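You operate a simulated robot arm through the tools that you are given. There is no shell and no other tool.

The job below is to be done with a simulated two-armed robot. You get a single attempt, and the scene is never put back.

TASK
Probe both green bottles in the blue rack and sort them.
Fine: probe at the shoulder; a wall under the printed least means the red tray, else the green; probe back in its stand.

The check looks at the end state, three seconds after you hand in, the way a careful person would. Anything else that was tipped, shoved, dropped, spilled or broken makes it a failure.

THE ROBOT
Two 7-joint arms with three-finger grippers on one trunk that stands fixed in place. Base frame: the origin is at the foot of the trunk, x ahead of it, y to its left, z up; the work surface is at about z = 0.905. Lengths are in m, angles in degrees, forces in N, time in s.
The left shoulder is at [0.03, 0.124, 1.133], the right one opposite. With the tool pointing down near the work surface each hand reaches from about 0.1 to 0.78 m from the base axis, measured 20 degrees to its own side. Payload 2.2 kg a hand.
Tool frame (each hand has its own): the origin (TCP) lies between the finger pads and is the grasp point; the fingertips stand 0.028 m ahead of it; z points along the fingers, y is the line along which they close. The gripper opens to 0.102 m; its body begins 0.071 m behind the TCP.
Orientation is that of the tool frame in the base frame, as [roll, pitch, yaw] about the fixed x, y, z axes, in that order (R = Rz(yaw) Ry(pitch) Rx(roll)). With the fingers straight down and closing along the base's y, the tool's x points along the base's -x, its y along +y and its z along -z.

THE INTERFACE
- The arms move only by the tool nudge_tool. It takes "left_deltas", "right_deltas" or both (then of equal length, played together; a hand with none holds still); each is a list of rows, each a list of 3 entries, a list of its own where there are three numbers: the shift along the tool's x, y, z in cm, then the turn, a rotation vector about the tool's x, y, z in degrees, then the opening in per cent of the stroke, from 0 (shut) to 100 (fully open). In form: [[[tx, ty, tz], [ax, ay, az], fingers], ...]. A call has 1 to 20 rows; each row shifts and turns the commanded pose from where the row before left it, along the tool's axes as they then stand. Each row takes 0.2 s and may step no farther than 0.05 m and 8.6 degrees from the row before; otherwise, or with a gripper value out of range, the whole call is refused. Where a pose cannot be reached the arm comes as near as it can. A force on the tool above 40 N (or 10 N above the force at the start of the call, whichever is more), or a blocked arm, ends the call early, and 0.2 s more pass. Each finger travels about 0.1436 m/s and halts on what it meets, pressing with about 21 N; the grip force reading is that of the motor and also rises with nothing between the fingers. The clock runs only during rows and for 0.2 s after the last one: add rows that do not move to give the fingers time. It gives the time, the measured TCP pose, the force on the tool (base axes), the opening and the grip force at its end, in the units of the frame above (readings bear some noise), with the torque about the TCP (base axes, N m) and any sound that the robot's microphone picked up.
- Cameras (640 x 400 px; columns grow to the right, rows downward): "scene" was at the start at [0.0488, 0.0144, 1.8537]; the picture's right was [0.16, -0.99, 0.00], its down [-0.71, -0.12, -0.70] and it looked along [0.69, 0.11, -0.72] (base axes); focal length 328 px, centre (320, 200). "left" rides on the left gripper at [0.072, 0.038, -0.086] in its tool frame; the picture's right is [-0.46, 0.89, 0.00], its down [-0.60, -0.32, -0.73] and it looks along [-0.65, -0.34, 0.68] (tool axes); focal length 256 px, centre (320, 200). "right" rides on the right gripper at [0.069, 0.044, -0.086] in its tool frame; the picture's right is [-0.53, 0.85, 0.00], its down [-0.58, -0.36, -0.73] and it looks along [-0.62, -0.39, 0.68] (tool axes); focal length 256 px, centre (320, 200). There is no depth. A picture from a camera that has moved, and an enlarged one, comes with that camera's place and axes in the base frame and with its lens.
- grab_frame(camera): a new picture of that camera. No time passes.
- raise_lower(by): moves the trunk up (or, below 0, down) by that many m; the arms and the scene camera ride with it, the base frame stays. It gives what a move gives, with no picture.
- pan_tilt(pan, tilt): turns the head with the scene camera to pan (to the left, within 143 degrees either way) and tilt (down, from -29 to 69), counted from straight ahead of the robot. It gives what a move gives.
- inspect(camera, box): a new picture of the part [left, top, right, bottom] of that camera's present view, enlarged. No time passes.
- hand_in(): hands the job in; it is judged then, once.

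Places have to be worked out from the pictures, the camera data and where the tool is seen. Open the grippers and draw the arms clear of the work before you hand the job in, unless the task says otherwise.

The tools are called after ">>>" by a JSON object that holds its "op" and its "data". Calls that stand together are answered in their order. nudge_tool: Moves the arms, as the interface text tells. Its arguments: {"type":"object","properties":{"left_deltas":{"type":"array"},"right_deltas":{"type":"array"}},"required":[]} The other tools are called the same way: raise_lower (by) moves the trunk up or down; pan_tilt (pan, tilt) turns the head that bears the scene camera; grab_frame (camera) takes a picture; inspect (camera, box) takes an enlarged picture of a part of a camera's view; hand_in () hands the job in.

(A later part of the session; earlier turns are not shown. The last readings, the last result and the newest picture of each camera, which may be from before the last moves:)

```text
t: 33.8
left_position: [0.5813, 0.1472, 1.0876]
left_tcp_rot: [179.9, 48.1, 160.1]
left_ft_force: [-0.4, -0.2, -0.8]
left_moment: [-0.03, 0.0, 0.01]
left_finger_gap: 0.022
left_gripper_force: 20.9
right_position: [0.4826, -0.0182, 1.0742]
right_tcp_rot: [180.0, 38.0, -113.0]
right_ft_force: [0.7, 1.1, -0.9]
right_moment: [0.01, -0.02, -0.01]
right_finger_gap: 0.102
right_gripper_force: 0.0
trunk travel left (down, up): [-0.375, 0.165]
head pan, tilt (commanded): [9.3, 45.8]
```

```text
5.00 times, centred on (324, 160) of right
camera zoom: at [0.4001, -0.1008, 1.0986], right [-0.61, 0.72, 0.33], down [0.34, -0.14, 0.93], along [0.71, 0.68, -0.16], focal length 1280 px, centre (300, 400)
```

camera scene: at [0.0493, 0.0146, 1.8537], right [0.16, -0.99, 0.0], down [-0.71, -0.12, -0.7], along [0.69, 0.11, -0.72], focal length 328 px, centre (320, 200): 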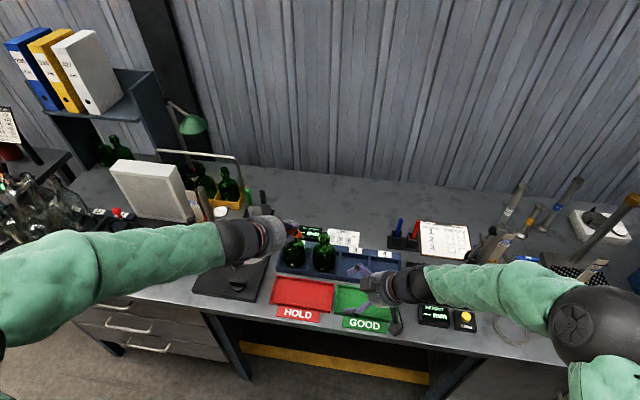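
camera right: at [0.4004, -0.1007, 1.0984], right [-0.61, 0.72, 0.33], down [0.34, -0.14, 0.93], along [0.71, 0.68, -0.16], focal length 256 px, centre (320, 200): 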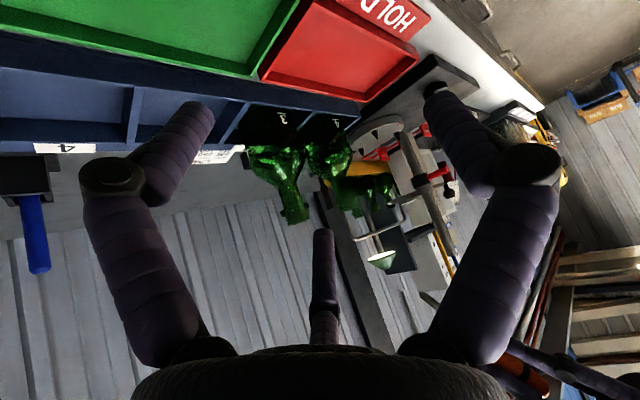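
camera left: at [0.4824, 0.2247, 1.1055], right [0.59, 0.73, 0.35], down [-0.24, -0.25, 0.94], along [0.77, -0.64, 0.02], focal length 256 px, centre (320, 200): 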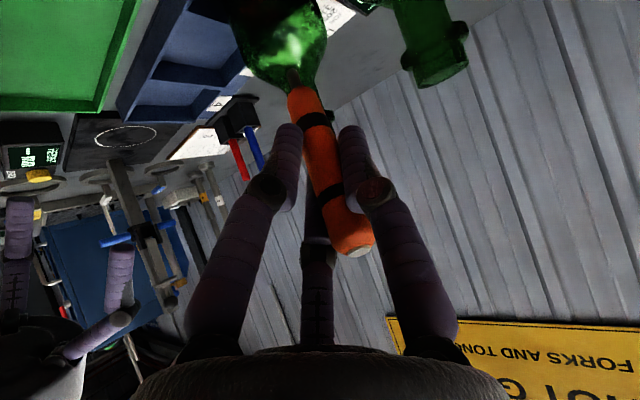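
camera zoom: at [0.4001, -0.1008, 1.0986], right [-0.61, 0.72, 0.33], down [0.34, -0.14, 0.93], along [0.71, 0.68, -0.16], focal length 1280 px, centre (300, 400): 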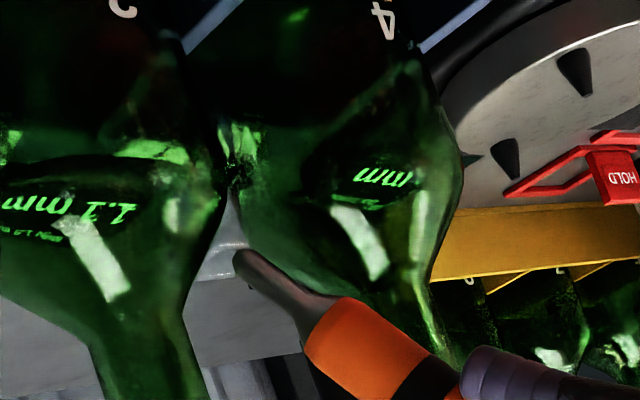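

Still free; I continue 4 mm more in small rows.

>>> {"op": "nudge_tool", "data": {"left_deltas": [[[0.056, -0.026, 0.19], [0, 0, 0], 0], [[0.056, -0.026, 0.19], [0, 0, 0], 0], [[0, 0, 0], [0, 0, 0], 0]]}}

>>> {"op": "inspect", "data": {"camera": "scene", "box": [262, 215, 342, 265]}}

>>> {"op": "inspect", "data": {"camera": "right", "box": [260, 120, 388, 200]}}

```text
t: 34.6
left_position: [0.5847, 0.1459, 1.0844]
left_tcp_rot: [-180.0, 47.9, 160.1]
left_ft_force: [0.2, -0.2, -0.2]
left_moment: [0.01, 0.01, -0.01]
left_finger_gap: 0.0219
left_gripper_force: 21.0
right_position: [0.4824, -0.0188, 1.0743]
right_tcp_rot: [179.9, 38.0, -112.9]
right_ft_force: [1.0, -0.3, 0.0]
right_moment: [-0.01, -0.02, -0.01]
right_finger_gap: 0.1021
right_gripper_force: 0.0
trunk travel left (down, up): [-0.375, 0.165]
head pan, tilt (commanded): [9.3, 45.8]
```

```text
8.00 times, centred on (302, 240) of scene
camera zoom: at [0.0488, 0.0144, 1.8537], right [0.16, -0.99, 0.0], down [-0.71, -0.12, -0.7], along [0.69, 0.11, -0.72], focal length 2621 px, centre (464, -120)
```

zoom: 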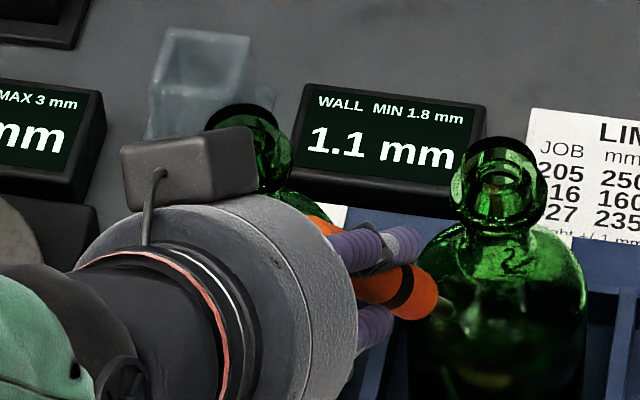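

```text
5.00 times, centred on (324, 160) of right
camera zoom: at [0.4001, -0.1008, 1.0986], right [-0.61, 0.72, 0.33], down [0.34, -0.14, 0.93], along [0.71, 0.68, -0.16], focal length 1280 px, centre (300, 400)
```

zoom: 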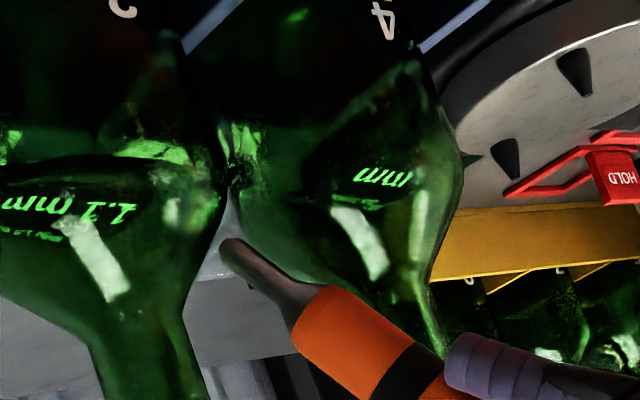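

Still no contact force. Two more 2 mm rows.

>>> {"op": "nudge_tool", "data": {"left_deltas": [[[0.056, -0.026, 0.19], [0, 0, 0], 0], [[0.056, -0.026, 0.19], [0, 0, 0], 0], [[0, 0, 0], [0, 0, 0], 0]]}}

>>> {"op": "inspect", "data": {"camera": "scene", "box": [262, 215, 342, 265]}}

>>> {"op": "inspect", "data": {"camera": "right", "box": [260, 120, 388, 200]}}

```text
t: 35.4
left_position: [0.5858, 0.1432, 1.08]
left_tcp_rot: [179.9, 48.0, 160.1]
left_ft_force: [0.1, 0.3, -0.5]
left_moment: [-0.01, 0.0, 0.02]
left_finger_gap: 0.0222
left_gripper_force: 21.0
right_position: [0.4821, -0.0178, 1.0742]
right_tcp_rot: [-180.0, 38.0, -112.9]
right_ft_force: [-0.1, 0.5, -0.7]
right_moment: [0.0, 0.0, -0.03]
right_finger_gap: 0.102
right_gripper_force: 0.1
trunk travel left (down, up): [-0.375, 0.165]
head pan, tilt (commanded): [9.3, 45.8]
```

```text
8.00 times, centred on (302, 240) of scene
camera zoom: at [0.0488, 0.0144, 1.8537], right [0.16, -0.99, 0.0], down [-0.71, -0.12, -0.7], along [0.69, 0.11, -0.72], focal length 2621 px, centre (464, -120)
```

zoom: 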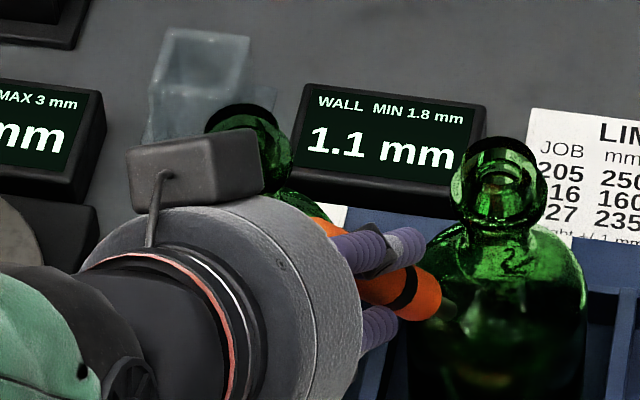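

```text
5.00 times, centred on (324, 160) of right
camera zoom: at [0.4001, -0.1008, 1.0985], right [-0.61, 0.72, 0.33], down [0.34, -0.14, 0.93], along [0.71, 0.68, -0.16], focal length 1280 px, centre (300, 400)
```

zoom: 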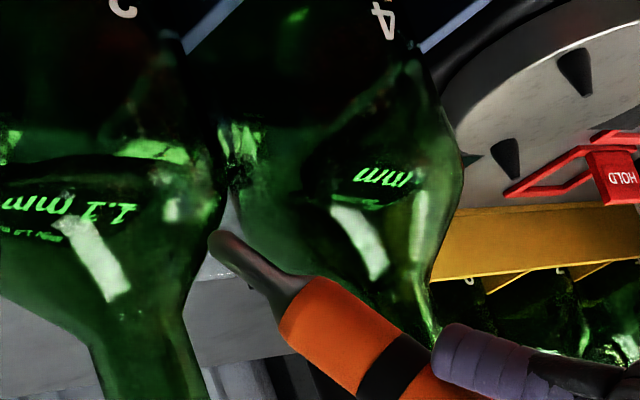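

Tip is at about (0.6355, 0.115, 1.000), nearly touching. Another 2 mm row at a time.

>>> {"op": "nudge_tool", "data": {"left_deltas": [[[0.056, -0.026, 0.19], [0, 0, 0], 0], [[0, 0, 0], [0, 0, 0], 0]]}}

>>> {"op": "inspect", "data": {"camera": "scene", "box": [262, 215, 342, 265]}}

```text
t: 36.0
left_position: [0.5856, 0.143, 1.0796]
left_tcp_rot: [179.9, 48.1, 160.1]
left_ft_force: [0.1, 0.7, -1.4]
left_moment: [0.01, -0.01, 0.01]
left_finger_gap: 0.0221
left_gripper_force: 21.3
right_position: [0.482, -0.0175, 1.072]
right_tcp_rot: [-180.0, 38.0, -112.9]
right_ft_force: [-0.2, -0.7, -1.0]
right_moment: [-0.01, 0.0, -0.02]
right_finger_gap: 0.1021
right_gripper_force: 0.0
trunk travel left (down, up): [-0.375, 0.165]
head pan, tilt (commanded): [9.3, 45.8]
```

```text
8.00 times, centred on (302, 240) of scene
camera zoom: at [0.0488, 0.0144, 1.8537], right [0.16, -0.99, 0.0], down [-0.71, -0.12, -0.7], along [0.69, 0.11, -0.72], focal length 2621 px, centre (464, -120)
```

zoom: 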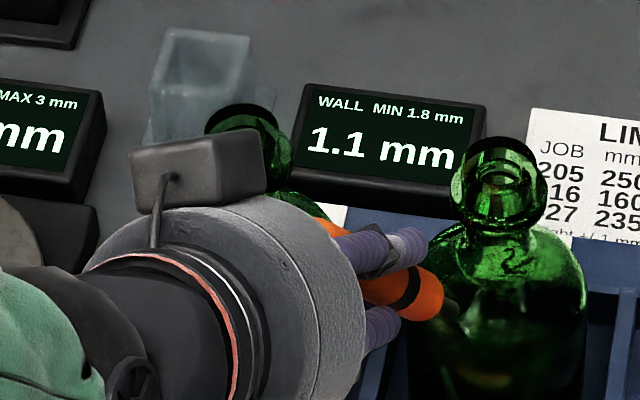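

No contact force yet; another 2 mm.

>>> {"op": "nudge_tool", "data": {"left_deltas": [[[0.056, -0.026, 0.19], [0, 0, 0], 0], [[0, 0, 0], [0, 0, 0], 0]]}}

>>> {"op": "inspect", "data": {"camera": "scene", "box": [262, 215, 342, 265]}}

>>> {"op": "inspect", "data": {"camera": "right", "box": [260, 120, 388, 200]}}

```text
t: 36.6
left_position: [0.5866, 0.1447, 1.0791]
left_tcp_rot: [179.9, 48.2, 160.1]
left_ft_force: [-5.7, 3.7, 9.1]
left_moment: [-0.04, -0.06, 0.01]
left_finger_gap: 0.022
left_gripper_force: 20.9
right_position: [0.4806, -0.0183, 1.0737]
right_tcp_rot: [-179.9, 38.0, -112.8]
right_ft_force: [-0.4, -0.6, 0.8]
right_moment: [0.01, -0.01, -0.02]
right_finger_gap: 0.102
right_gripper_force: 0.0
trunk travel left (down, up): [-0.375, 0.165]
head pan, tilt (commanded): [9.3, 45.8]
```

```text
8.00 times, centred on (302, 240) of scene
camera zoom: at [0.0466, 0.0147, 1.8539], right [0.16, -0.99, 0.0], down [-0.71, -0.12, -0.7], along [0.69, 0.11, -0.72], focal length 2621 px, centre (464, -120)
```

zoom: 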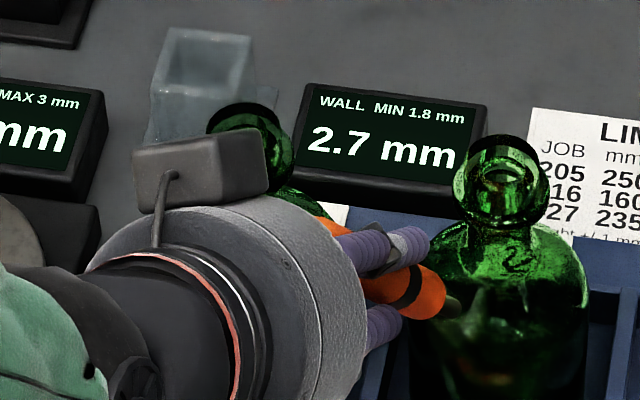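

```text
5.00 times, centred on (324, 160) of right
camera zoom: at [0.3989, -0.1005, 1.0991], right [-0.62, 0.72, 0.33], down [0.34, -0.14, 0.93], along [0.71, 0.68, -0.16], focal length 1280 px, centre (300, 400)
```

zoom: 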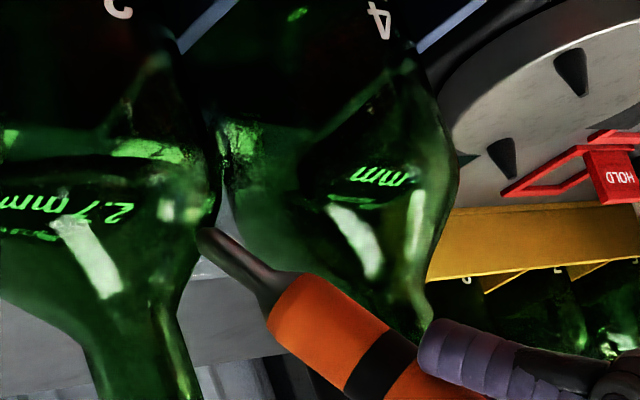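

Bottle 3 reads 2.7 mm, above 1.8. I back off and take a second reading slightly higher on the shoulder to be sure it is the shoulder wall I am reading.

>>> {"op": "nudge_tool", "data": {"left_deltas": [[[-0.224, 0.104, -0.76], [0, 0, 0], 0], [[-0.9, -0.11, -0.18], [0, 0, 0], 0], [[0.084, -0.039, 0.285], [0, 0, 0], 0], [[0.056, -0.026, 0.19], [0, 0, 0], 0], [[0, 0, 0], [0, 0, 0], 0]]}}

>>> {"op": "inspect", "data": {"camera": "scene", "box": [262, 215, 342, 265]}}

>>> {"op": "inspect", "data": {"camera": "right", "box": [260, 120, 388, 200]}}

```text
t: 37.8
left_position: [0.5903, 0.1416, 1.0866]
left_tcp_rot: [179.9, 48.0, 160.1]
left_ft_force: [-0.3, 0.1, -0.3]
left_moment: [-0.02, 0.0, -0.02]
left_finger_gap: 0.022
left_gripper_force: 20.6
right_position: [0.4837, -0.02, 1.0735]
right_tcp_rot: [-180.0, 37.9, -112.9]
right_ft_force: [-0.4, 0.9, -0.1]
right_moment: [0.02, -0.01, 0.04]
right_finger_gap: 0.102
right_gripper_force: 0.0
trunk travel left (down, up): [-0.375, 0.165]
head pan, tilt (commanded): [9.3, 45.8]
```

```text
8.00 times, centred on (302, 240) of scene
camera zoom: at [0.0491, 0.0144, 1.8537], right [0.16, -0.99, 0.0], down [-0.71, -0.12, -0.7], along [0.69, 0.11, -0.72], focal length 2621 px, centre (464, -120)
```

zoom: 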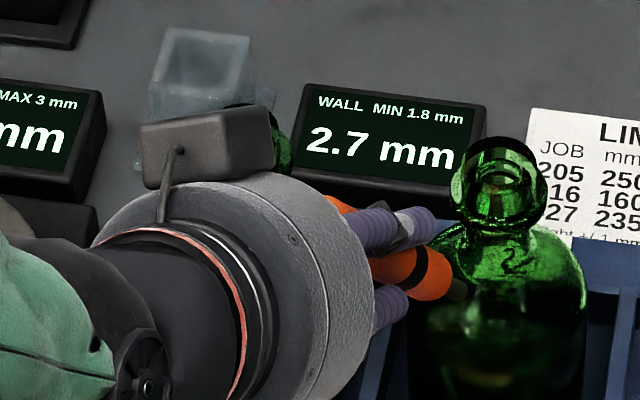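

```text
5.00 times, centred on (324, 160) of right
camera zoom: at [0.4003, -0.1008, 1.0985], right [-0.61, 0.72, 0.33], down [0.34, -0.14, 0.93], along [0.71, 0.68, -0.16], focal length 1280 px, centre (300, 400)
```

zoom: 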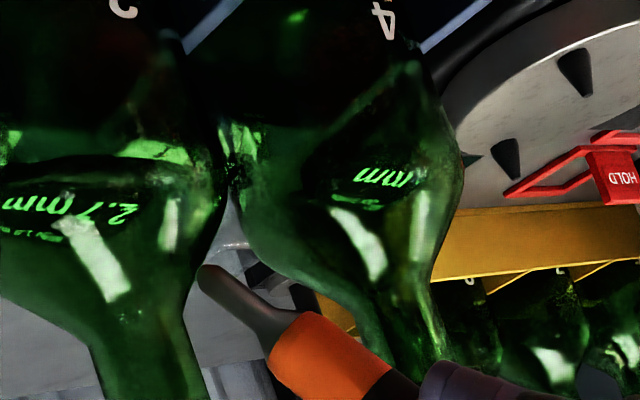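

I continue 2 mm at a time at this slightly higher spot.

>>> {"op": "nudge_tool", "data": {"left_deltas": [[[0.056, -0.026, 0.19], [0, 0, 0], 0], [[0, 0, 0], [0, 0, 0], 0]]}}

>>> {"op": "nudge_tool", "data": {"left_deltas": [[[0.042, -0.02, 0.143], [0, 0, 0], 0], [[0, 0, 0], [0, 0, 0], 0]]}}

>>> {"op": "inspect", "data": {"camera": "scene", "box": [262, 215, 342, 265]}}

```text
t: 38.4
left_position: [0.5901, 0.1412, 1.0851]
left_tcp_rot: [-180.0, 48.0, 160.1]
left_ft_force: [0.6, -0.1, -0.7]
left_moment: [0.01, 0.02, -0.01]
left_finger_gap: 0.0219
left_gripper_force: 21.5
right_position: [0.4813, -0.0188, 1.0733]
right_tcp_rot: [179.9, 38.0, -112.9]
right_ft_force: [-0.1, -0.3, -0.2]
right_moment: [0.01, -0.02, -0.01]
right_finger_gap: 0.1021
right_gripper_force: 0.1
trunk travel left (down, up): [-0.375, 0.165]
head pan, tilt (commanded): [9.3, 45.8]
```

```text
t: 39.0
left_position: [0.5913, 0.1413, 1.0868]
left_tcp_rot: [179.9, 48.1, 160.1]
left_ft_force: [-2.2, 2.6, 3.8]
left_moment: [0.07, -0.08, 0.05]
left_finger_gap: 0.0221
left_gripper_force: 21.3
right_position: [0.4825, -0.0181, 1.0735]
right_tcp_rot: [180.0, 38.0, -112.9]
right_ft_force: [0.0, -0.8, 0.3]
right_moment: [-0.03, 0.0, 0.03]
right_finger_gap: 0.1018
right_gripper_force: 0.0
trunk travel left (down, up): [-0.375, 0.165]
head pan, tilt (commanded): [9.3, 45.8]
```

```text
8.00 times, centred on (302, 240) of scene
camera zoom: at [0.048, 0.0147, 1.8538], right [0.16, -0.99, 0.0], down [-0.71, -0.12, -0.7], along [0.69, 0.11, -0.72], focal length 2621 px, centre (464, -120)
```

zoom: 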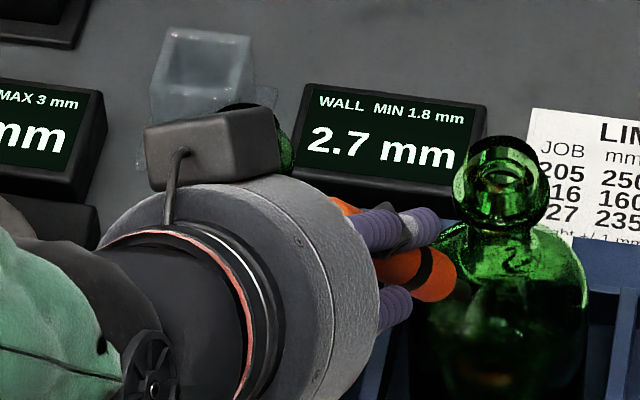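

Again 2.7 mm: bottle 3 is GOOD, bottle 4 is HOLD. Now I retreat, lift, and turn the tool back to the 20-degree tilt to return the probe to its cup.

>>> {"op": "nudge_tool", "data": {"left_deltas": [[[-0.56, 0.26, -1.902], [0, 0, 0], 0], [[-0.56, 0.26, -1.902], [0, 0, 0], 0], [[-0.56, 0.26, -1.902], [0, 0, 0], 0], [[-0.56, 0.26, -1.902], [0, 0, 0], 0], [[-0.84, 3.65, -2.33], [0, 0, 0], 0], [[-0.84, 3.65, -2.33], [0, 0, 0], 0], [[-0.84, 3.65, -2.33], [0, 0, 0], 0], [[0, 0, 0], [-4.95, 0, -4.46], 0], [[0, 0, 0], [-4.95, 0, -4.46], 0], [[0, 0, 0], [-4.95, 0, -4.46], 0], [[0, 0, 0], [0, 7, 0], 0], [[0, 0, 0], [0, 7, 0], 0], [[0, 0, 0], [0, 7, 0], 0], [[0, 0, 0], [0, 7, 0], 0], [[0, 0, 0], [0, 0, 0], 0]]}}

>>> {"op": "grab_frame", "data": {"camera": "left"}}

>>> {"op": "grab_frame", "data": {"camera": "right"}}

>>> {"op": "inspect", "data": {"camera": "scene", "box": [200, 160, 360, 260]}}

```text
t: 42.2
left_position: [0.5606, 0.2807, 1.2219]
left_tcp_rot: [179.8, 20.0, 176.9]
left_ft_force: [-0.9, 0.3, -0.7]
left_moment: [-0.02, -0.01, -0.01]
left_finger_gap: 0.022
left_gripper_force: 20.7
left hand out of reach, approached as far as the arm can: row 10
right_position: [0.4818, -0.0178, 1.074]
right_tcp_rot: [180.0, 38.0, -113.0]
right_ft_force: [0.1, -0.7, -0.1]
right_moment: [0.0, -0.03, -0.02]
right_finger_gap: 0.1022
right_gripper_force: 0.0
trunk travel left (down, up): [-0.375, 0.165]
head pan, tilt (commanded): [9.3, 45.8]
```

```text
taken
camera left: at [0.4652, 0.3219, 1.2789], right [0.48, 0.86, 0.16], down [0.3, -0.34, 0.89], along [0.82, -0.38, -0.42], focal length 256 px, centre (320, 200)
```

left: 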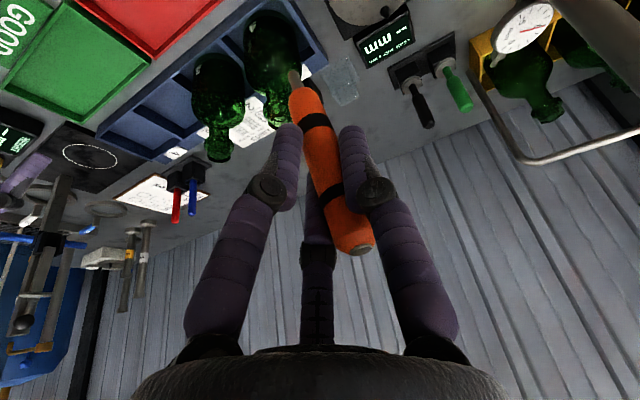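

```text
taken
camera right: at [0.3992, -0.1009, 1.0989], right [-0.61, 0.72, 0.33], down [0.34, -0.14, 0.93], along [0.71, 0.68, -0.16], focal length 256 px, centre (320, 200)
```

right: 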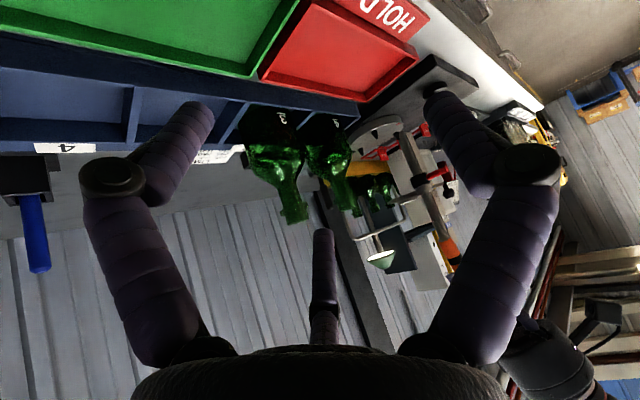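

```text
4.00 times, centred on (280, 210) of scene
camera zoom: at [0.0473, 0.0141, 1.8538], right [0.16, -0.99, 0.0], down [-0.71, -0.12, -0.7], along [0.69, 0.11, -0.72], focal length 1310 px, centre (480, 160)
```

zoom: 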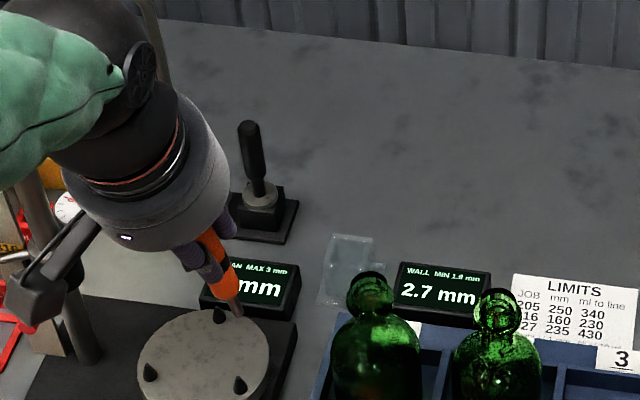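

The yaw is 3 degrees short, which I correct; then I retrace the earlier path to hover over the cup at the very pose from which the probe was drawn out.

>>> {"op": "nudge_tool", "data": {"left_deltas": [[[0, 0, 0], [-1.06, 0, -2.91], 0], [[-3.01, 0.19, 0.41], [0, 0, 0], 0], [[-3.01, 0.19, 0.41], [0, 0, 0], 0], [[-2.93, -0.75, 3.73], [0, 0, 0], 0], [[-2.93, -0.75, 3.73], [0, 0, 0], 0], [[-2.93, -0.75, 3.73], [0, 0, 0], 0], [[-2.93, -0.75, 3.73], [0, 0, 0], 0], [[0, 0, 0], [0, 0, 0], 0], [[0, 0, 0], [0, 0, 0], 0]]}}

>>> {"op": "grab_frame", "data": {"camera": "left"}}

>>> {"op": "inspect", "data": {"camera": "left", "box": [256, 50, 384, 130]}}

>>> {"op": "inspect", "data": {"camera": "scene", "box": [256, 170, 320, 210]}}

>>> {"op": "inspect", "data": {"camera": "left", "box": [256, 180, 384, 260]}}

```text
t: 44.2
left_position: [0.7844, 0.2557, 1.1336]
left_tcp_rot: [179.9, 19.9, 180.0]
left_ft_force: [0.0, -0.4, -0.9]
left_moment: [0.04, -0.02, -0.02]
left_finger_gap: 0.0223
left_gripper_force: 21.0
right_position: [0.4841, -0.0183, 1.0733]
right_tcp_rot: [179.9, 37.9, -113.0]
right_ft_force: [0.3, -0.3, 0.1]
right_moment: [0.04, -0.02, 0.02]
right_finger_gap: 0.1024
right_gripper_force: 0.0
trunk travel left (down, up): [-0.375, 0.165]
head pan, tilt (commanded): [9.3, 45.8]
```

```text
taken
camera left: at [0.6862, 0.2914, 1.1904], right [0.44, 0.89, 0.16], down [0.32, -0.32, 0.89], along [0.84, -0.34, -0.42], focal length 256 px, centre (320, 200)
```

left: 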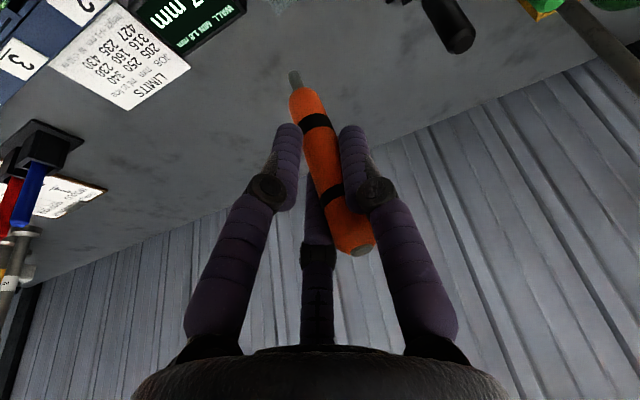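

```text
5.00 times, centred on (320, 90) of left
camera zoom: at [0.6862, 0.2914, 1.1904], right [0.44, 0.89, 0.16], down [0.32, -0.32, 0.89], along [0.84, -0.34, -0.42], focal length 1280 px, centre (320, 750)
```

zoom: 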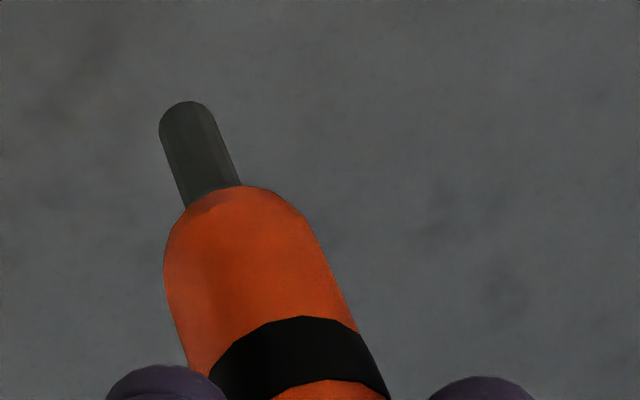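

```text
10.00 times, centred on (288, 190) of scene
camera zoom: at [0.0503, 0.0141, 1.8537], right [0.16, -0.99, 0.0], down [-0.71, -0.12, -0.7], along [0.69, 0.11, -0.72], focal length 3276 px, centre (640, 300)
```

zoom: 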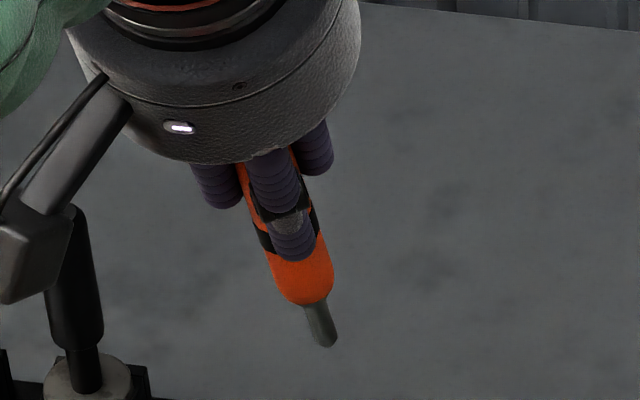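

```text
5.00 times, centred on (320, 220) of left
camera zoom: at [0.6862, 0.2914, 1.1904], right [0.44, 0.89, 0.16], down [0.32, -0.32, 0.89], along [0.84, -0.34, -0.42], focal length 1280 px, centre (320, 100)
```

zoom: 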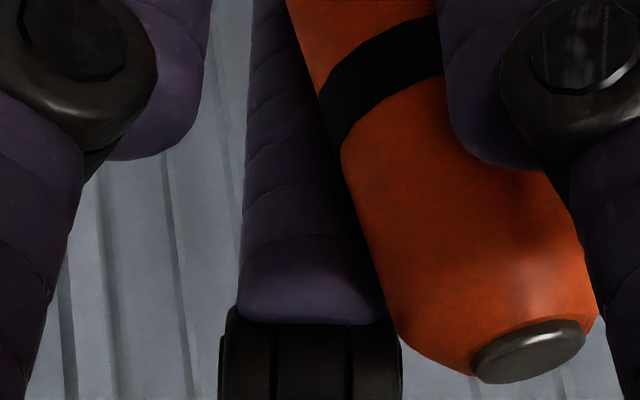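

The probe has turned slightly in the grip: its axis now leans about 9 degrees (top toward +y). I look at the cup's rim closely to find its centre before correcting the lean.

>>> {"op": "inspect", "data": {"camera": "scene", "box": [266, 200, 314, 230]}}

>>> {"op": "inspect", "data": {"camera": "left", "box": [230, 0, 358, 80]}}

```text
13.33 times, centred on (290, 215) of scene
camera zoom: at [0.0503, 0.0141, 1.8537], right [0.16, -0.99, 0.0], down [-0.71, -0.12, -0.7], along [0.69, 0.11, -0.72], focal length 4368 px, centre (720, 0)
```

zoom: 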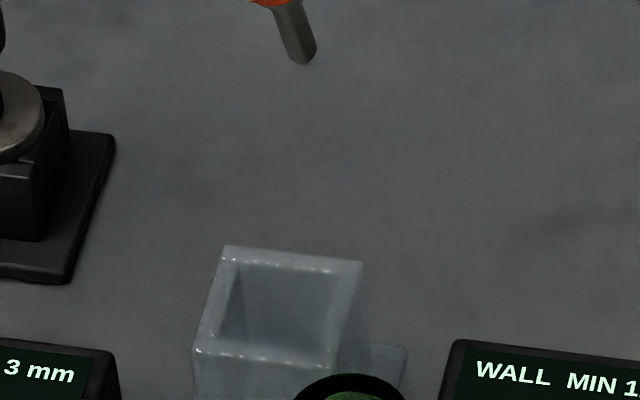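

```text
5.00 times, centred on (294, 40) of left
camera zoom: at [0.6862, 0.2914, 1.1904], right [0.44, 0.89, 0.16], down [0.32, -0.32, 0.89], along [0.84, -0.34, -0.42], focal length 1280 px, centre (450, 1000)
```

zoom: 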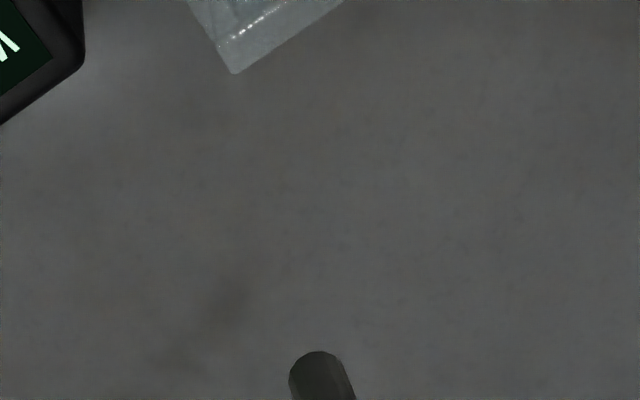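

The flange corners put the cup's centre at about (0.7804, 0.2537) with its rim at z 0.956 and an opening near 29 mm wide. I shift and rotate the tool so the probe is vertical with its tip over that centre, then verify.

>>> {"op": "nudge_tool", "data": {"left_deltas": [[[0.92, -0.6, -0.34], [0, 0, 0], 0], [[0, 0, 0], [-4.09, 1.53, 1.49], 0], [[0, 0, 0], [-4.09, 1.53, 1.49], 0], [[0, 0, 0], [0, 0, 0], 0], [[0, 0, 0], [0, 0, 0], 0]]}}

>>> {"op": "inspect", "data": {"camera": "left", "box": [256, 50, 384, 130]}}

>>> {"op": "inspect", "data": {"camera": "left", "box": [200, 0, 440, 150]}}

>>> {"op": "inspect", "data": {"camera": "scene", "box": [256, 185, 320, 225]}}

```text
t: 45.4
left_position: [0.7725, 0.2483, 1.1344]
left_tcp_rot: [170.8, 16.6, 177.2]
left_ft_force: [-0.1, -0.5, -0.6]
left_moment: [0.01, -0.01, 0.02]
left_finger_gap: 0.0222
left_gripper_force: 20.7
right_position: [0.4821, -0.0187, 1.0747]
right_tcp_rot: [-180.0, 37.9, -113.0]
right_ft_force: [-0.1, -0.9, 0.9]
right_moment: [-0.02, 0.01, -0.01]
right_finger_gap: 0.1018
right_gripper_force: 0.1
trunk travel left (down, up): [-0.375, 0.165]
head pan, tilt (commanded): [9.3, 45.8]
```

```text
5.00 times, centred on (320, 90) of left
camera zoom: at [0.6779, 0.2756, 1.2009], right [0.45, 0.85, 0.27], down [0.36, -0.45, 0.82], along [0.82, -0.27, -0.51], focal length 1280 px, centre (320, 750)
```

zoom: 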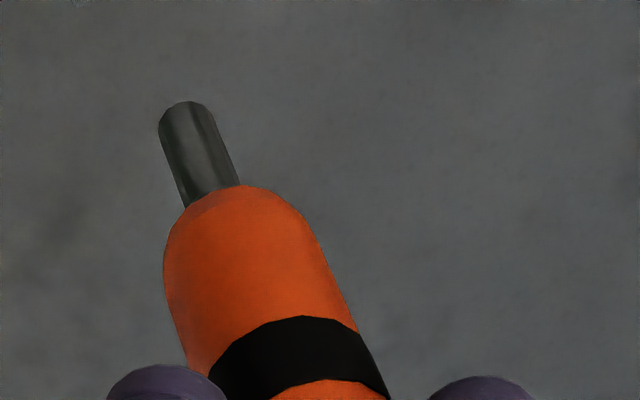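

```text
2.67 times, centred on (320, 75) of left
camera zoom: at [0.6779, 0.2756, 1.2009], right [0.45, 0.85, 0.27], down [0.36, -0.45, 0.82], along [0.82, -0.27, -0.51], focal length 683 px, centre (320, 533)
```

zoom: 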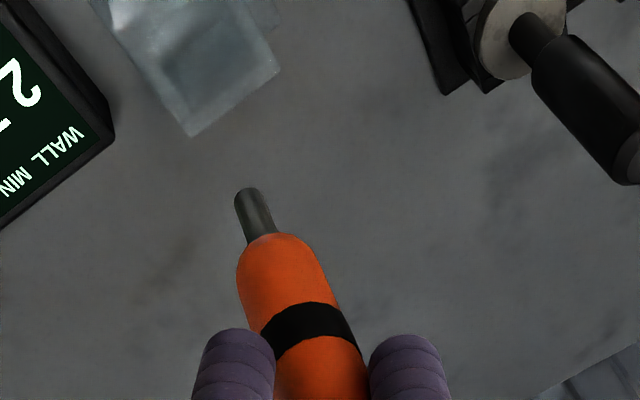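

```text
10.00 times, centred on (288, 205) of scene
camera zoom: at [0.049, 0.0141, 1.8537], right [0.16, -0.99, 0.0], down [-0.71, -0.12, -0.7], along [0.69, 0.11, -0.72], focal length 3276 px, centre (640, 150)
```

zoom: 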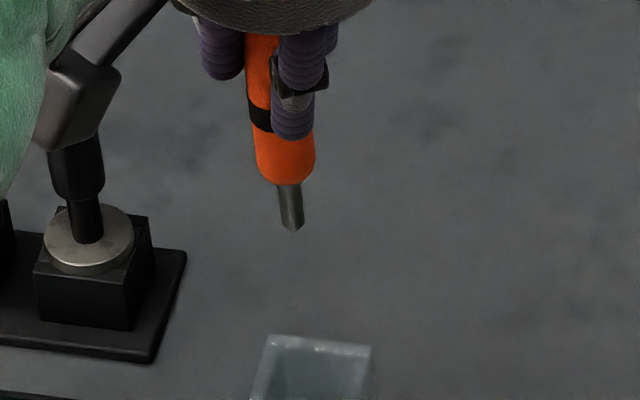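

The probe is now vertical to within about 1-2 degrees and the tip projects onto the middle of the cup. I lower straight down 6 cm, to just above the rim, and check again.

>>> {"op": "nudge_tool", "data": {"left_deltas": [[[0.575, -0.302, 1.892], [0, 0, 0], 0], [[0.575, -0.302, 1.892], [0, 0, 0], 0], [[0.575, -0.302, 1.892], [0, 0, 0], 0], [[0, 0, 0], [0, 0, 0], 0]]}}

>>> {"op": "inspect", "data": {"camera": "left", "box": [220, 0, 380, 100]}}

>>> {"op": "inspect", "data": {"camera": "scene", "box": [256, 195, 320, 235]}}

```text
t: 46.4
left_position: [0.7725, 0.2479, 1.0751]
left_tcp_rot: [170.8, 16.7, 177.1]
left_ft_force: [-0.6, -0.2, -0.9]
left_moment: [-0.02, -0.03, -0.02]
left_finger_gap: 0.022
left_gripper_force: 21.1
right_position: [0.4827, -0.0192, 1.0736]
right_tcp_rot: [180.0, 38.0, -112.9]
right_ft_force: [0.0, 0.1, -0.1]
right_moment: [-0.02, 0.01, -0.03]
right_finger_gap: 0.1021
right_gripper_force: 0.1
trunk travel left (down, up): [-0.375, 0.165]
head pan, tilt (commanded): [9.3, 45.8]
```

```text
4.00 times, centred on (300, 50) of left
camera zoom: at [0.6777, 0.275, 1.1413], right [0.45, 0.85, 0.27], down [0.36, -0.45, 0.82], along [0.82, -0.27, -0.51], focal length 1024 px, centre (400, 800)
```

zoom: 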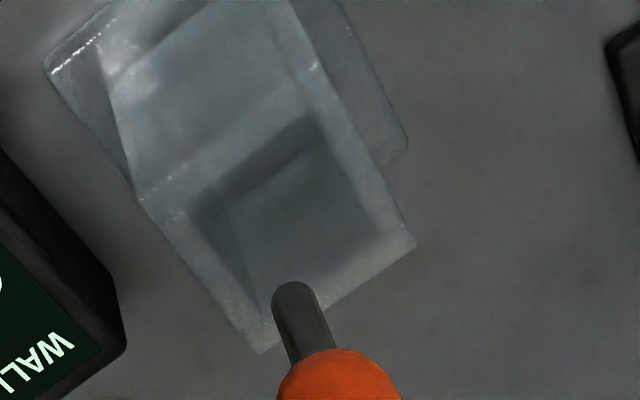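

```text
10.00 times, centred on (288, 215) of scene
camera zoom: at [0.0485, 0.0142, 1.8538], right [0.16, -0.99, 0.0], down [-0.71, -0.12, -0.7], along [0.69, 0.11, -0.72], focal length 3276 px, centre (640, 50)
```

zoom: 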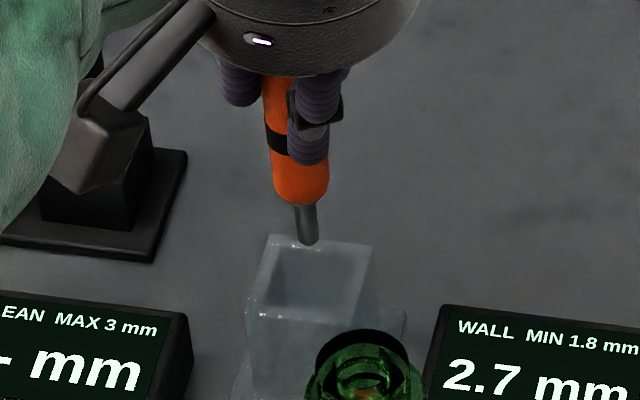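

Over the rim now; both views agree the tip is about 2 mm short in x and 1.5 mm in y of the cup's centre. I correct that and lower 3 cm so the tip enters the cup.

>>> {"op": "nudge_tool", "data": {"left_deltas": [[[-0.18, 0.15, 0.08], [0, 0, 0], 0], [[0.431, -0.227, 1.419], [0, 0, 0], 0], [[0.431, -0.227, 1.419], [0, 0, 0], 0], [[0, 0, 0], [0, 0, 0], 0]]}}

>>> {"op": "inspect", "data": {"camera": "left", "box": [220, 0, 380, 100]}}

>>> {"op": "inspect", "data": {"camera": "scene", "box": [256, 195, 320, 235]}}

```text
t: 47.4
left_position: [0.7738, 0.2511, 1.0438]
left_tcp_rot: [170.9, 16.7, 177.2]
left_ft_force: [-0.5, -0.7, -0.3]
left_moment: [-0.02, -0.01, -0.01]
left_finger_gap: 0.0221
left_gripper_force: 21.2
right_position: [0.4817, -0.0171, 1.0745]
right_tcp_rot: [180.0, 38.0, -112.9]
right_ft_force: [-0.1, -0.3, 0.3]
right_moment: [0.0, -0.02, -0.01]
right_finger_gap: 0.1022
right_gripper_force: 0.0
trunk travel left (down, up): [-0.375, 0.165]
head pan, tilt (commanded): [9.3, 45.8]
```

```text
4.00 times, centred on (300, 50) of left
camera zoom: at [0.6803, 0.2779, 1.1107], right [0.45, 0.85, 0.27], down [0.36, -0.45, 0.82], along [0.82, -0.27, -0.51], focal length 1024 px, centre (400, 800)
```

zoom: 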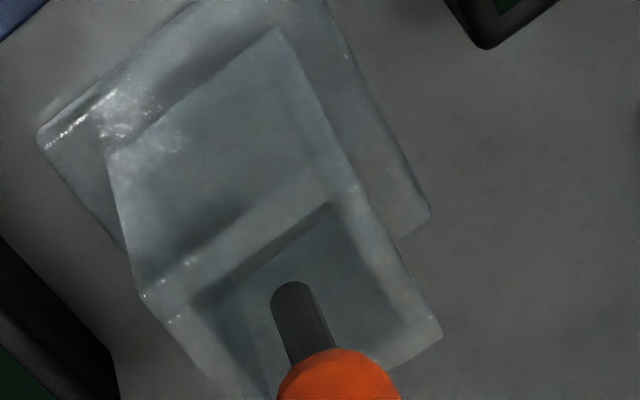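

```text
10.00 times, centred on (288, 215) of scene
camera zoom: at [0.0487, 0.0142, 1.8538], right [0.16, -0.99, 0.0], down [-0.71, -0.12, -0.7], along [0.69, 0.11, -0.72], focal length 3276 px, centre (640, 50)
```

zoom: 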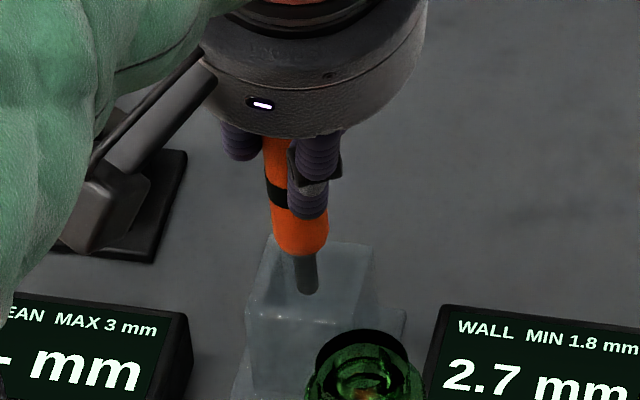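

The tip is inside the opening and centred. I lower on in 1 cm rows towards the cup floor, watching the force.

>>> {"op": "nudge_tool", "data": {"left_deltas": [[[0.2876, -0.1512, 0.9458], [0, 0, 0], 0], [[0.2876, -0.1512, 0.9458], [0, 0, 0], 0], [[0, 0, 0], [0, 0, 0], 0]]}}

>>> {"op": "inspect", "data": {"camera": "left", "box": [220, 0, 380, 100]}}

>>> {"op": "inspect", "data": {"camera": "scene", "box": [256, 195, 320, 235]}}

```text
t: 48.2
left_position: [0.7742, 0.2507, 1.0244]
left_tcp_rot: [170.7, 16.6, 177.1]
left_ft_force: [0.2, 0.6, -1.1]
left_moment: [-0.04, -0.02, 0.02]
left_finger_gap: 0.0224
left_gripper_force: 21.1
right_position: [0.4818, -0.0184, 1.0732]
right_tcp_rot: [-180.0, 37.9, -112.9]
right_ft_force: [-0.3, 0.3, 0.3]
right_moment: [-0.01, 0.0, 0.0]
right_finger_gap: 0.1021
right_gripper_force: 0.1
trunk travel left (down, up): [-0.375, 0.165]
head pan, tilt (commanded): [9.3, 45.8]
```

```text
4.00 times, centred on (300, 50) of left
camera zoom: at [0.6806, 0.2779, 1.0909], right [0.45, 0.85, 0.27], down [0.36, -0.45, 0.82], along [0.82, -0.27, -0.51], focal length 1024 px, centre (400, 800)
```

zoom: 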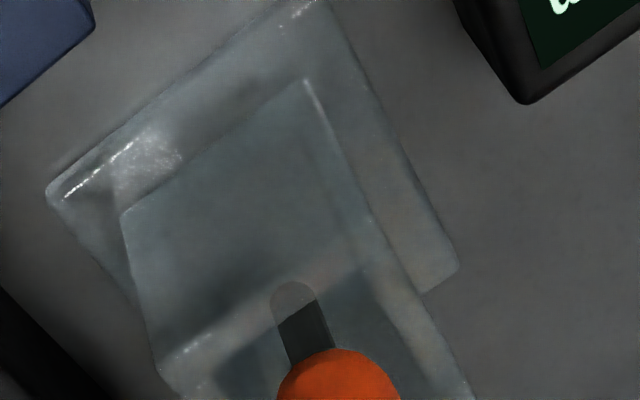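

```text
10.00 times, centred on (288, 215) of scene
camera zoom: at [0.0488, 0.0144, 1.8538], right [0.16, -0.99, 0.0], down [-0.71, -0.12, -0.7], along [0.69, 0.11, -0.72], focal length 3276 px, centre (640, 50)
```

zoom: 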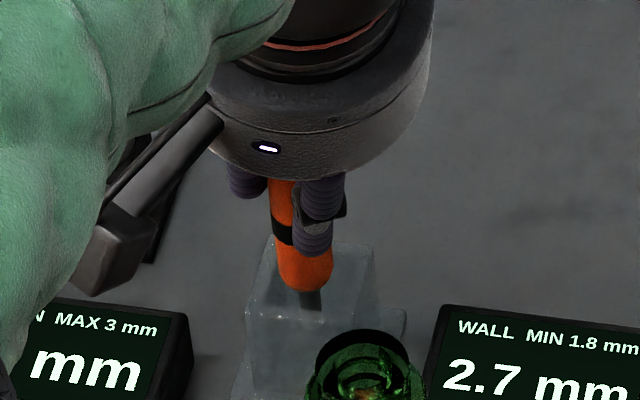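

Inside the cup, no contact. Two more 5 mm rows toward the floor.

>>> {"op": "nudge_tool", "data": {"left_deltas": [[[0.1438, -0.0756, 0.4729], [0, 0, 0], 0], [[0, 0, 0], [0, 0, 0], 0]]}}

>>> {"op": "nudge_tool", "data": {"left_deltas": [[[0.115, -0.06, 0.378], [0, 0, 0], 0], [[0, 0, 0], [0, 0, 0], 0]]}}

>>> {"op": "inspect", "data": {"camera": "left", "box": [220, 0, 380, 100]}}

>>> {"op": "inspect", "data": {"camera": "scene", "box": [256, 195, 320, 235]}}

```text
t: 48.8
left_position: [0.774, 0.2506, 1.02]
left_tcp_rot: [170.8, 16.7, 177.2]
left_ft_force: [-0.7, 0.0, -0.3]
left_moment: [-0.02, -0.01, -0.03]
left_finger_gap: 0.0222
left_gripper_force: 20.8
right_position: [0.4822, -0.0179, 1.0727]
right_tcp_rot: [-180.0, 38.0, -112.9]
right_ft_force: [-1.0, 0.4, 0.1]
right_moment: [-0.03, 0.0, 0.0]
right_finger_gap: 0.1022
right_gripper_force: 0.1
trunk travel left (down, up): [-0.375, 0.165]
head pan, tilt (commanded): [9.3, 45.8]
```

```text
t: 49.4
left_position: [0.7744, 0.2514, 1.0151]
left_tcp_rot: [170.8, 16.7, 177.1]
left_ft_force: [0.3, -0.2, -0.7]
left_moment: [-0.03, 0.0, -0.02]
left_finger_gap: 0.0222
left_gripper_force: 21.2
right_position: [0.4823, -0.0181, 1.0733]
right_tcp_rot: [-180.0, 38.0, -112.9]
right_ft_force: [-0.1, -0.7, -0.9]
right_moment: [0.0, 0.01, 0.01]
right_finger_gap: 0.1022
right_gripper_force: 0.1
trunk travel left (down, up): [-0.375, 0.165]
head pan, tilt (commanded): [9.3, 45.8]
```

```text
4.00 times, centred on (300, 50) of left
camera zoom: at [0.6807, 0.2781, 1.082], right [0.45, 0.85, 0.27], down [0.36, -0.45, 0.82], along [0.82, -0.27, -0.51], focal length 1024 px, centre (400, 800)
```

zoom: 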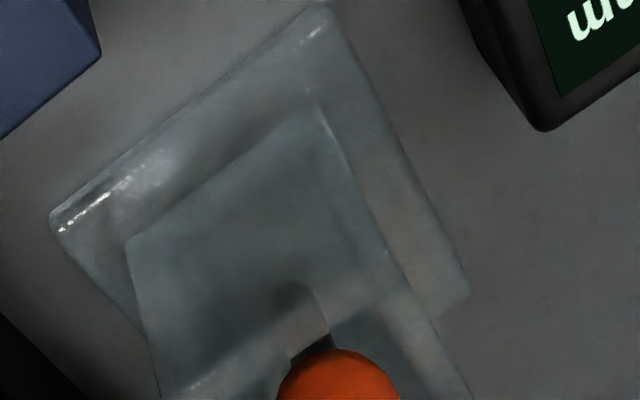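

```text
10.00 times, centred on (288, 215) of scene
camera zoom: at [0.0488, 0.0143, 1.8537], right [0.16, -0.99, 0.0], down [-0.71, -0.12, -0.7], along [0.69, 0.11, -0.72], focal length 3276 px, centre (640, 50)
```

zoom: 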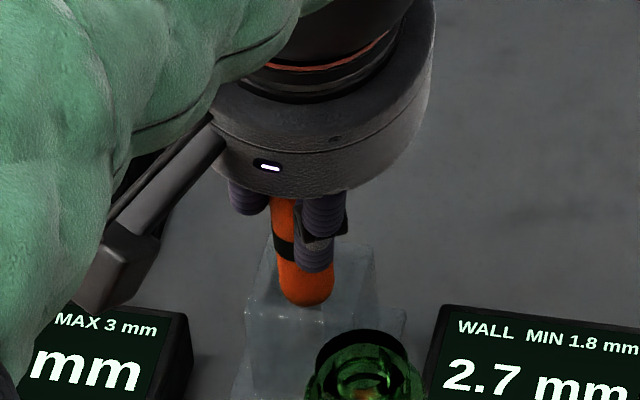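

Still no floor contact. I continue in 3 mm steps.

>>> {"op": "nudge_tool", "data": {"left_deltas": [[[0.0863, -0.0454, 0.2837], [0, 0, 0], 0], [[0, 0, 0], [0, 0, 0], 0]]}}

>>> {"op": "nudge_tool", "data": {"left_deltas": [[[0.0575, -0.0302, 0.189], [0, 0, 0], 0], [[0, 0, 0], [0, 0, 0], 0]]}}

```text
t: 50.0
left_position: [0.7728, 0.2518, 1.0108]
left_tcp_rot: [170.8, 16.7, 177.2]
left_ft_force: [-0.9, -0.7, -1.2]
left_moment: [0.02, -0.01, 0.0]
left_finger_gap: 0.0221
left_gripper_force: 20.6
right_position: [0.4823, -0.0184, 1.0741]
right_tcp_rot: [-180.0, 38.0, -112.8]
right_ft_force: [0.1, -0.4, 0.0]
right_moment: [0.01, 0.0, 0.0]
right_finger_gap: 0.1019
right_gripper_force: 0.0
trunk travel left (down, up): [-0.375, 0.165]
head pan, tilt (commanded): [9.3, 45.8]
```

```text
t: 50.6
left_position: [0.7747, 0.2509, 1.0093]
left_tcp_rot: [170.9, 16.8, 177.2]
left_ft_force: [-0.4, -0.1, -0.9]
left_moment: [0.02, 0.01, -0.03]
left_finger_gap: 0.0225
left_gripper_force: 21.1
right_position: [0.4831, -0.0186, 1.0737]
right_tcp_rot: [-180.0, 38.1, -112.8]
right_ft_force: [-0.3, 0.0, 1.0]
right_moment: [0.01, 0.0, 0.01]
right_finger_gap: 0.102
right_gripper_force: 0.0
trunk travel left (down, up): [-0.375, 0.165]
head pan, tilt (commanded): [9.3, 45.8]
```

Nothing yet; another 2 mm and look.

>>> {"op": "nudge_tool", "data": {"left_deltas": [[[0.0575, -0.0302, 0.189], [0, 0, 0], 0], [[0, 0, 0], [0, 0, 0], 0]]}}

>>> {"op": "inspect", "data": {"camera": "scene", "box": [256, 195, 320, 235]}}

>>> {"op": "grab_frame", "data": {"camera": "left"}}

```text
t: 51.2
left_position: [0.7743, 0.2502, 1.0063]
left_tcp_rot: [170.8, 16.7, 177.1]
left_ft_force: [-0.5, -0.9, -1.4]
left_moment: [-0.01, 0.03, -0.03]
left_finger_gap: 0.0223
left_gripper_force: 20.8
right_position: [0.4817, -0.0187, 1.0741]
right_tcp_rot: [179.9, 37.9, -112.9]
right_ft_force: [0.2, 1.0, 0.1]
right_moment: [-0.01, -0.01, 0.01]
right_finger_gap: 0.1021
right_gripper_force: 0.0
trunk travel left (down, up): [-0.375, 0.165]
head pan, tilt (commanded): [9.3, 45.8]
```

```text
10.00 times, centred on (288, 215) of scene
camera zoom: at [0.0489, 0.0144, 1.8537], right [0.16, -0.99, 0.0], down [-0.71, -0.12, -0.7], along [0.69, 0.11, -0.72], focal length 3276 px, centre (640, 50)
```

zoom: 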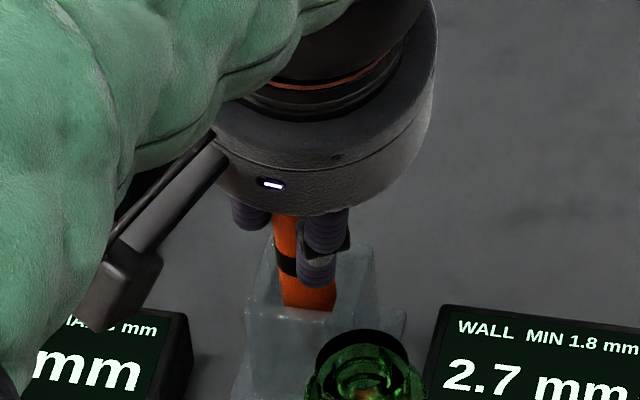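

```text
taken
camera left: at [0.6798, 0.2776, 1.0749], right [0.45, 0.85, 0.27], down [0.36, -0.45, 0.82], along [0.82, -0.27, -0.51], focal length 256 px, centre (320, 200)
```

left: 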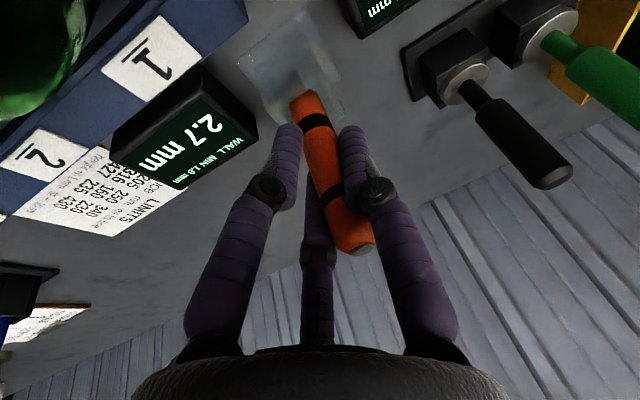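

The probe is at or within a few millimetres of the cup floor, back where it stood. I open the fingers gently to release it and check that it stands.

>>> {"op": "nudge_tool", "data": {"left_deltas": [[[0, 0, 0], [0, 0, 0], 26], [[0, 0, 0], [0, 0, 0], 34], [[0, 0, 0], [0, 0, 0], 50], [[0, 0, 0], [0, 0, 0], 75], [[0, 0, 0], [0, 0, 0], 90], [[0, 0, 0], [0, 0, 0], 90]]}}

>>> {"op": "grab_frame", "data": {"camera": "left"}}

>>> {"op": "inspect", "data": {"camera": "scene", "box": [256, 195, 320, 235]}}

```text
t: 52.6
left_position: [0.7741, 0.2508, 1.009]
left_tcp_rot: [170.9, 16.7, 177.3]
left_ft_force: [0.0, -0.4, 0.4]
left_moment: [-0.02, 0.02, 0.02]
left_finger_gap: 0.0916
left_gripper_force: 0.2
right_position: [0.4834, -0.0194, 1.0739]
right_tcp_rot: [179.9, 38.0, -112.9]
right_ft_force: [-0.5, 0.0, -0.1]
right_moment: [-0.02, 0.03, 0.04]
right_finger_gap: 0.102
right_gripper_force: 0.1
trunk travel left (down, up): [-0.375, 0.165]
head pan, tilt (commanded): [9.3, 45.8]
```

```text
taken
camera left: at [0.6798, 0.2776, 1.075], right [0.45, 0.85, 0.27], down [0.36, -0.45, 0.82], along [0.82, -0.27, -0.51], focal length 256 px, centre (320, 200)
```

left: 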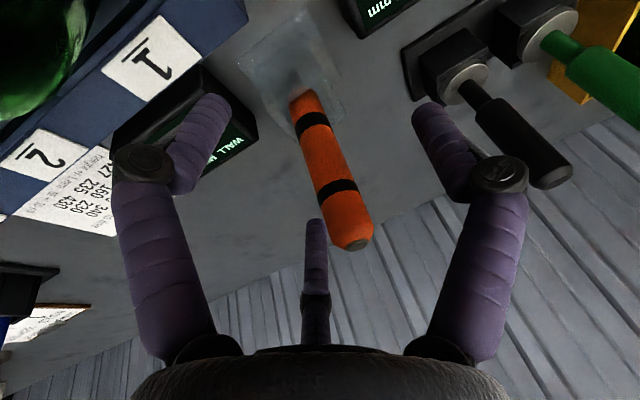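

```text
10.00 times, centred on (288, 215) of scene
camera zoom: at [0.0489, 0.0143, 1.8537], right [0.16, -0.99, 0.0], down [-0.71, -0.12, -0.7], along [0.69, 0.11, -0.72], focal length 3276 px, centre (640, 50)
```

zoom: 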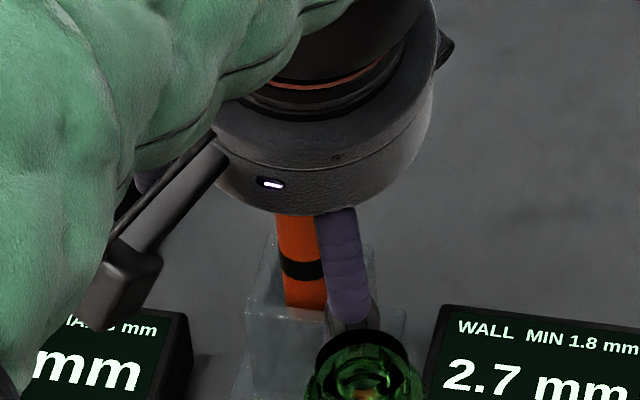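

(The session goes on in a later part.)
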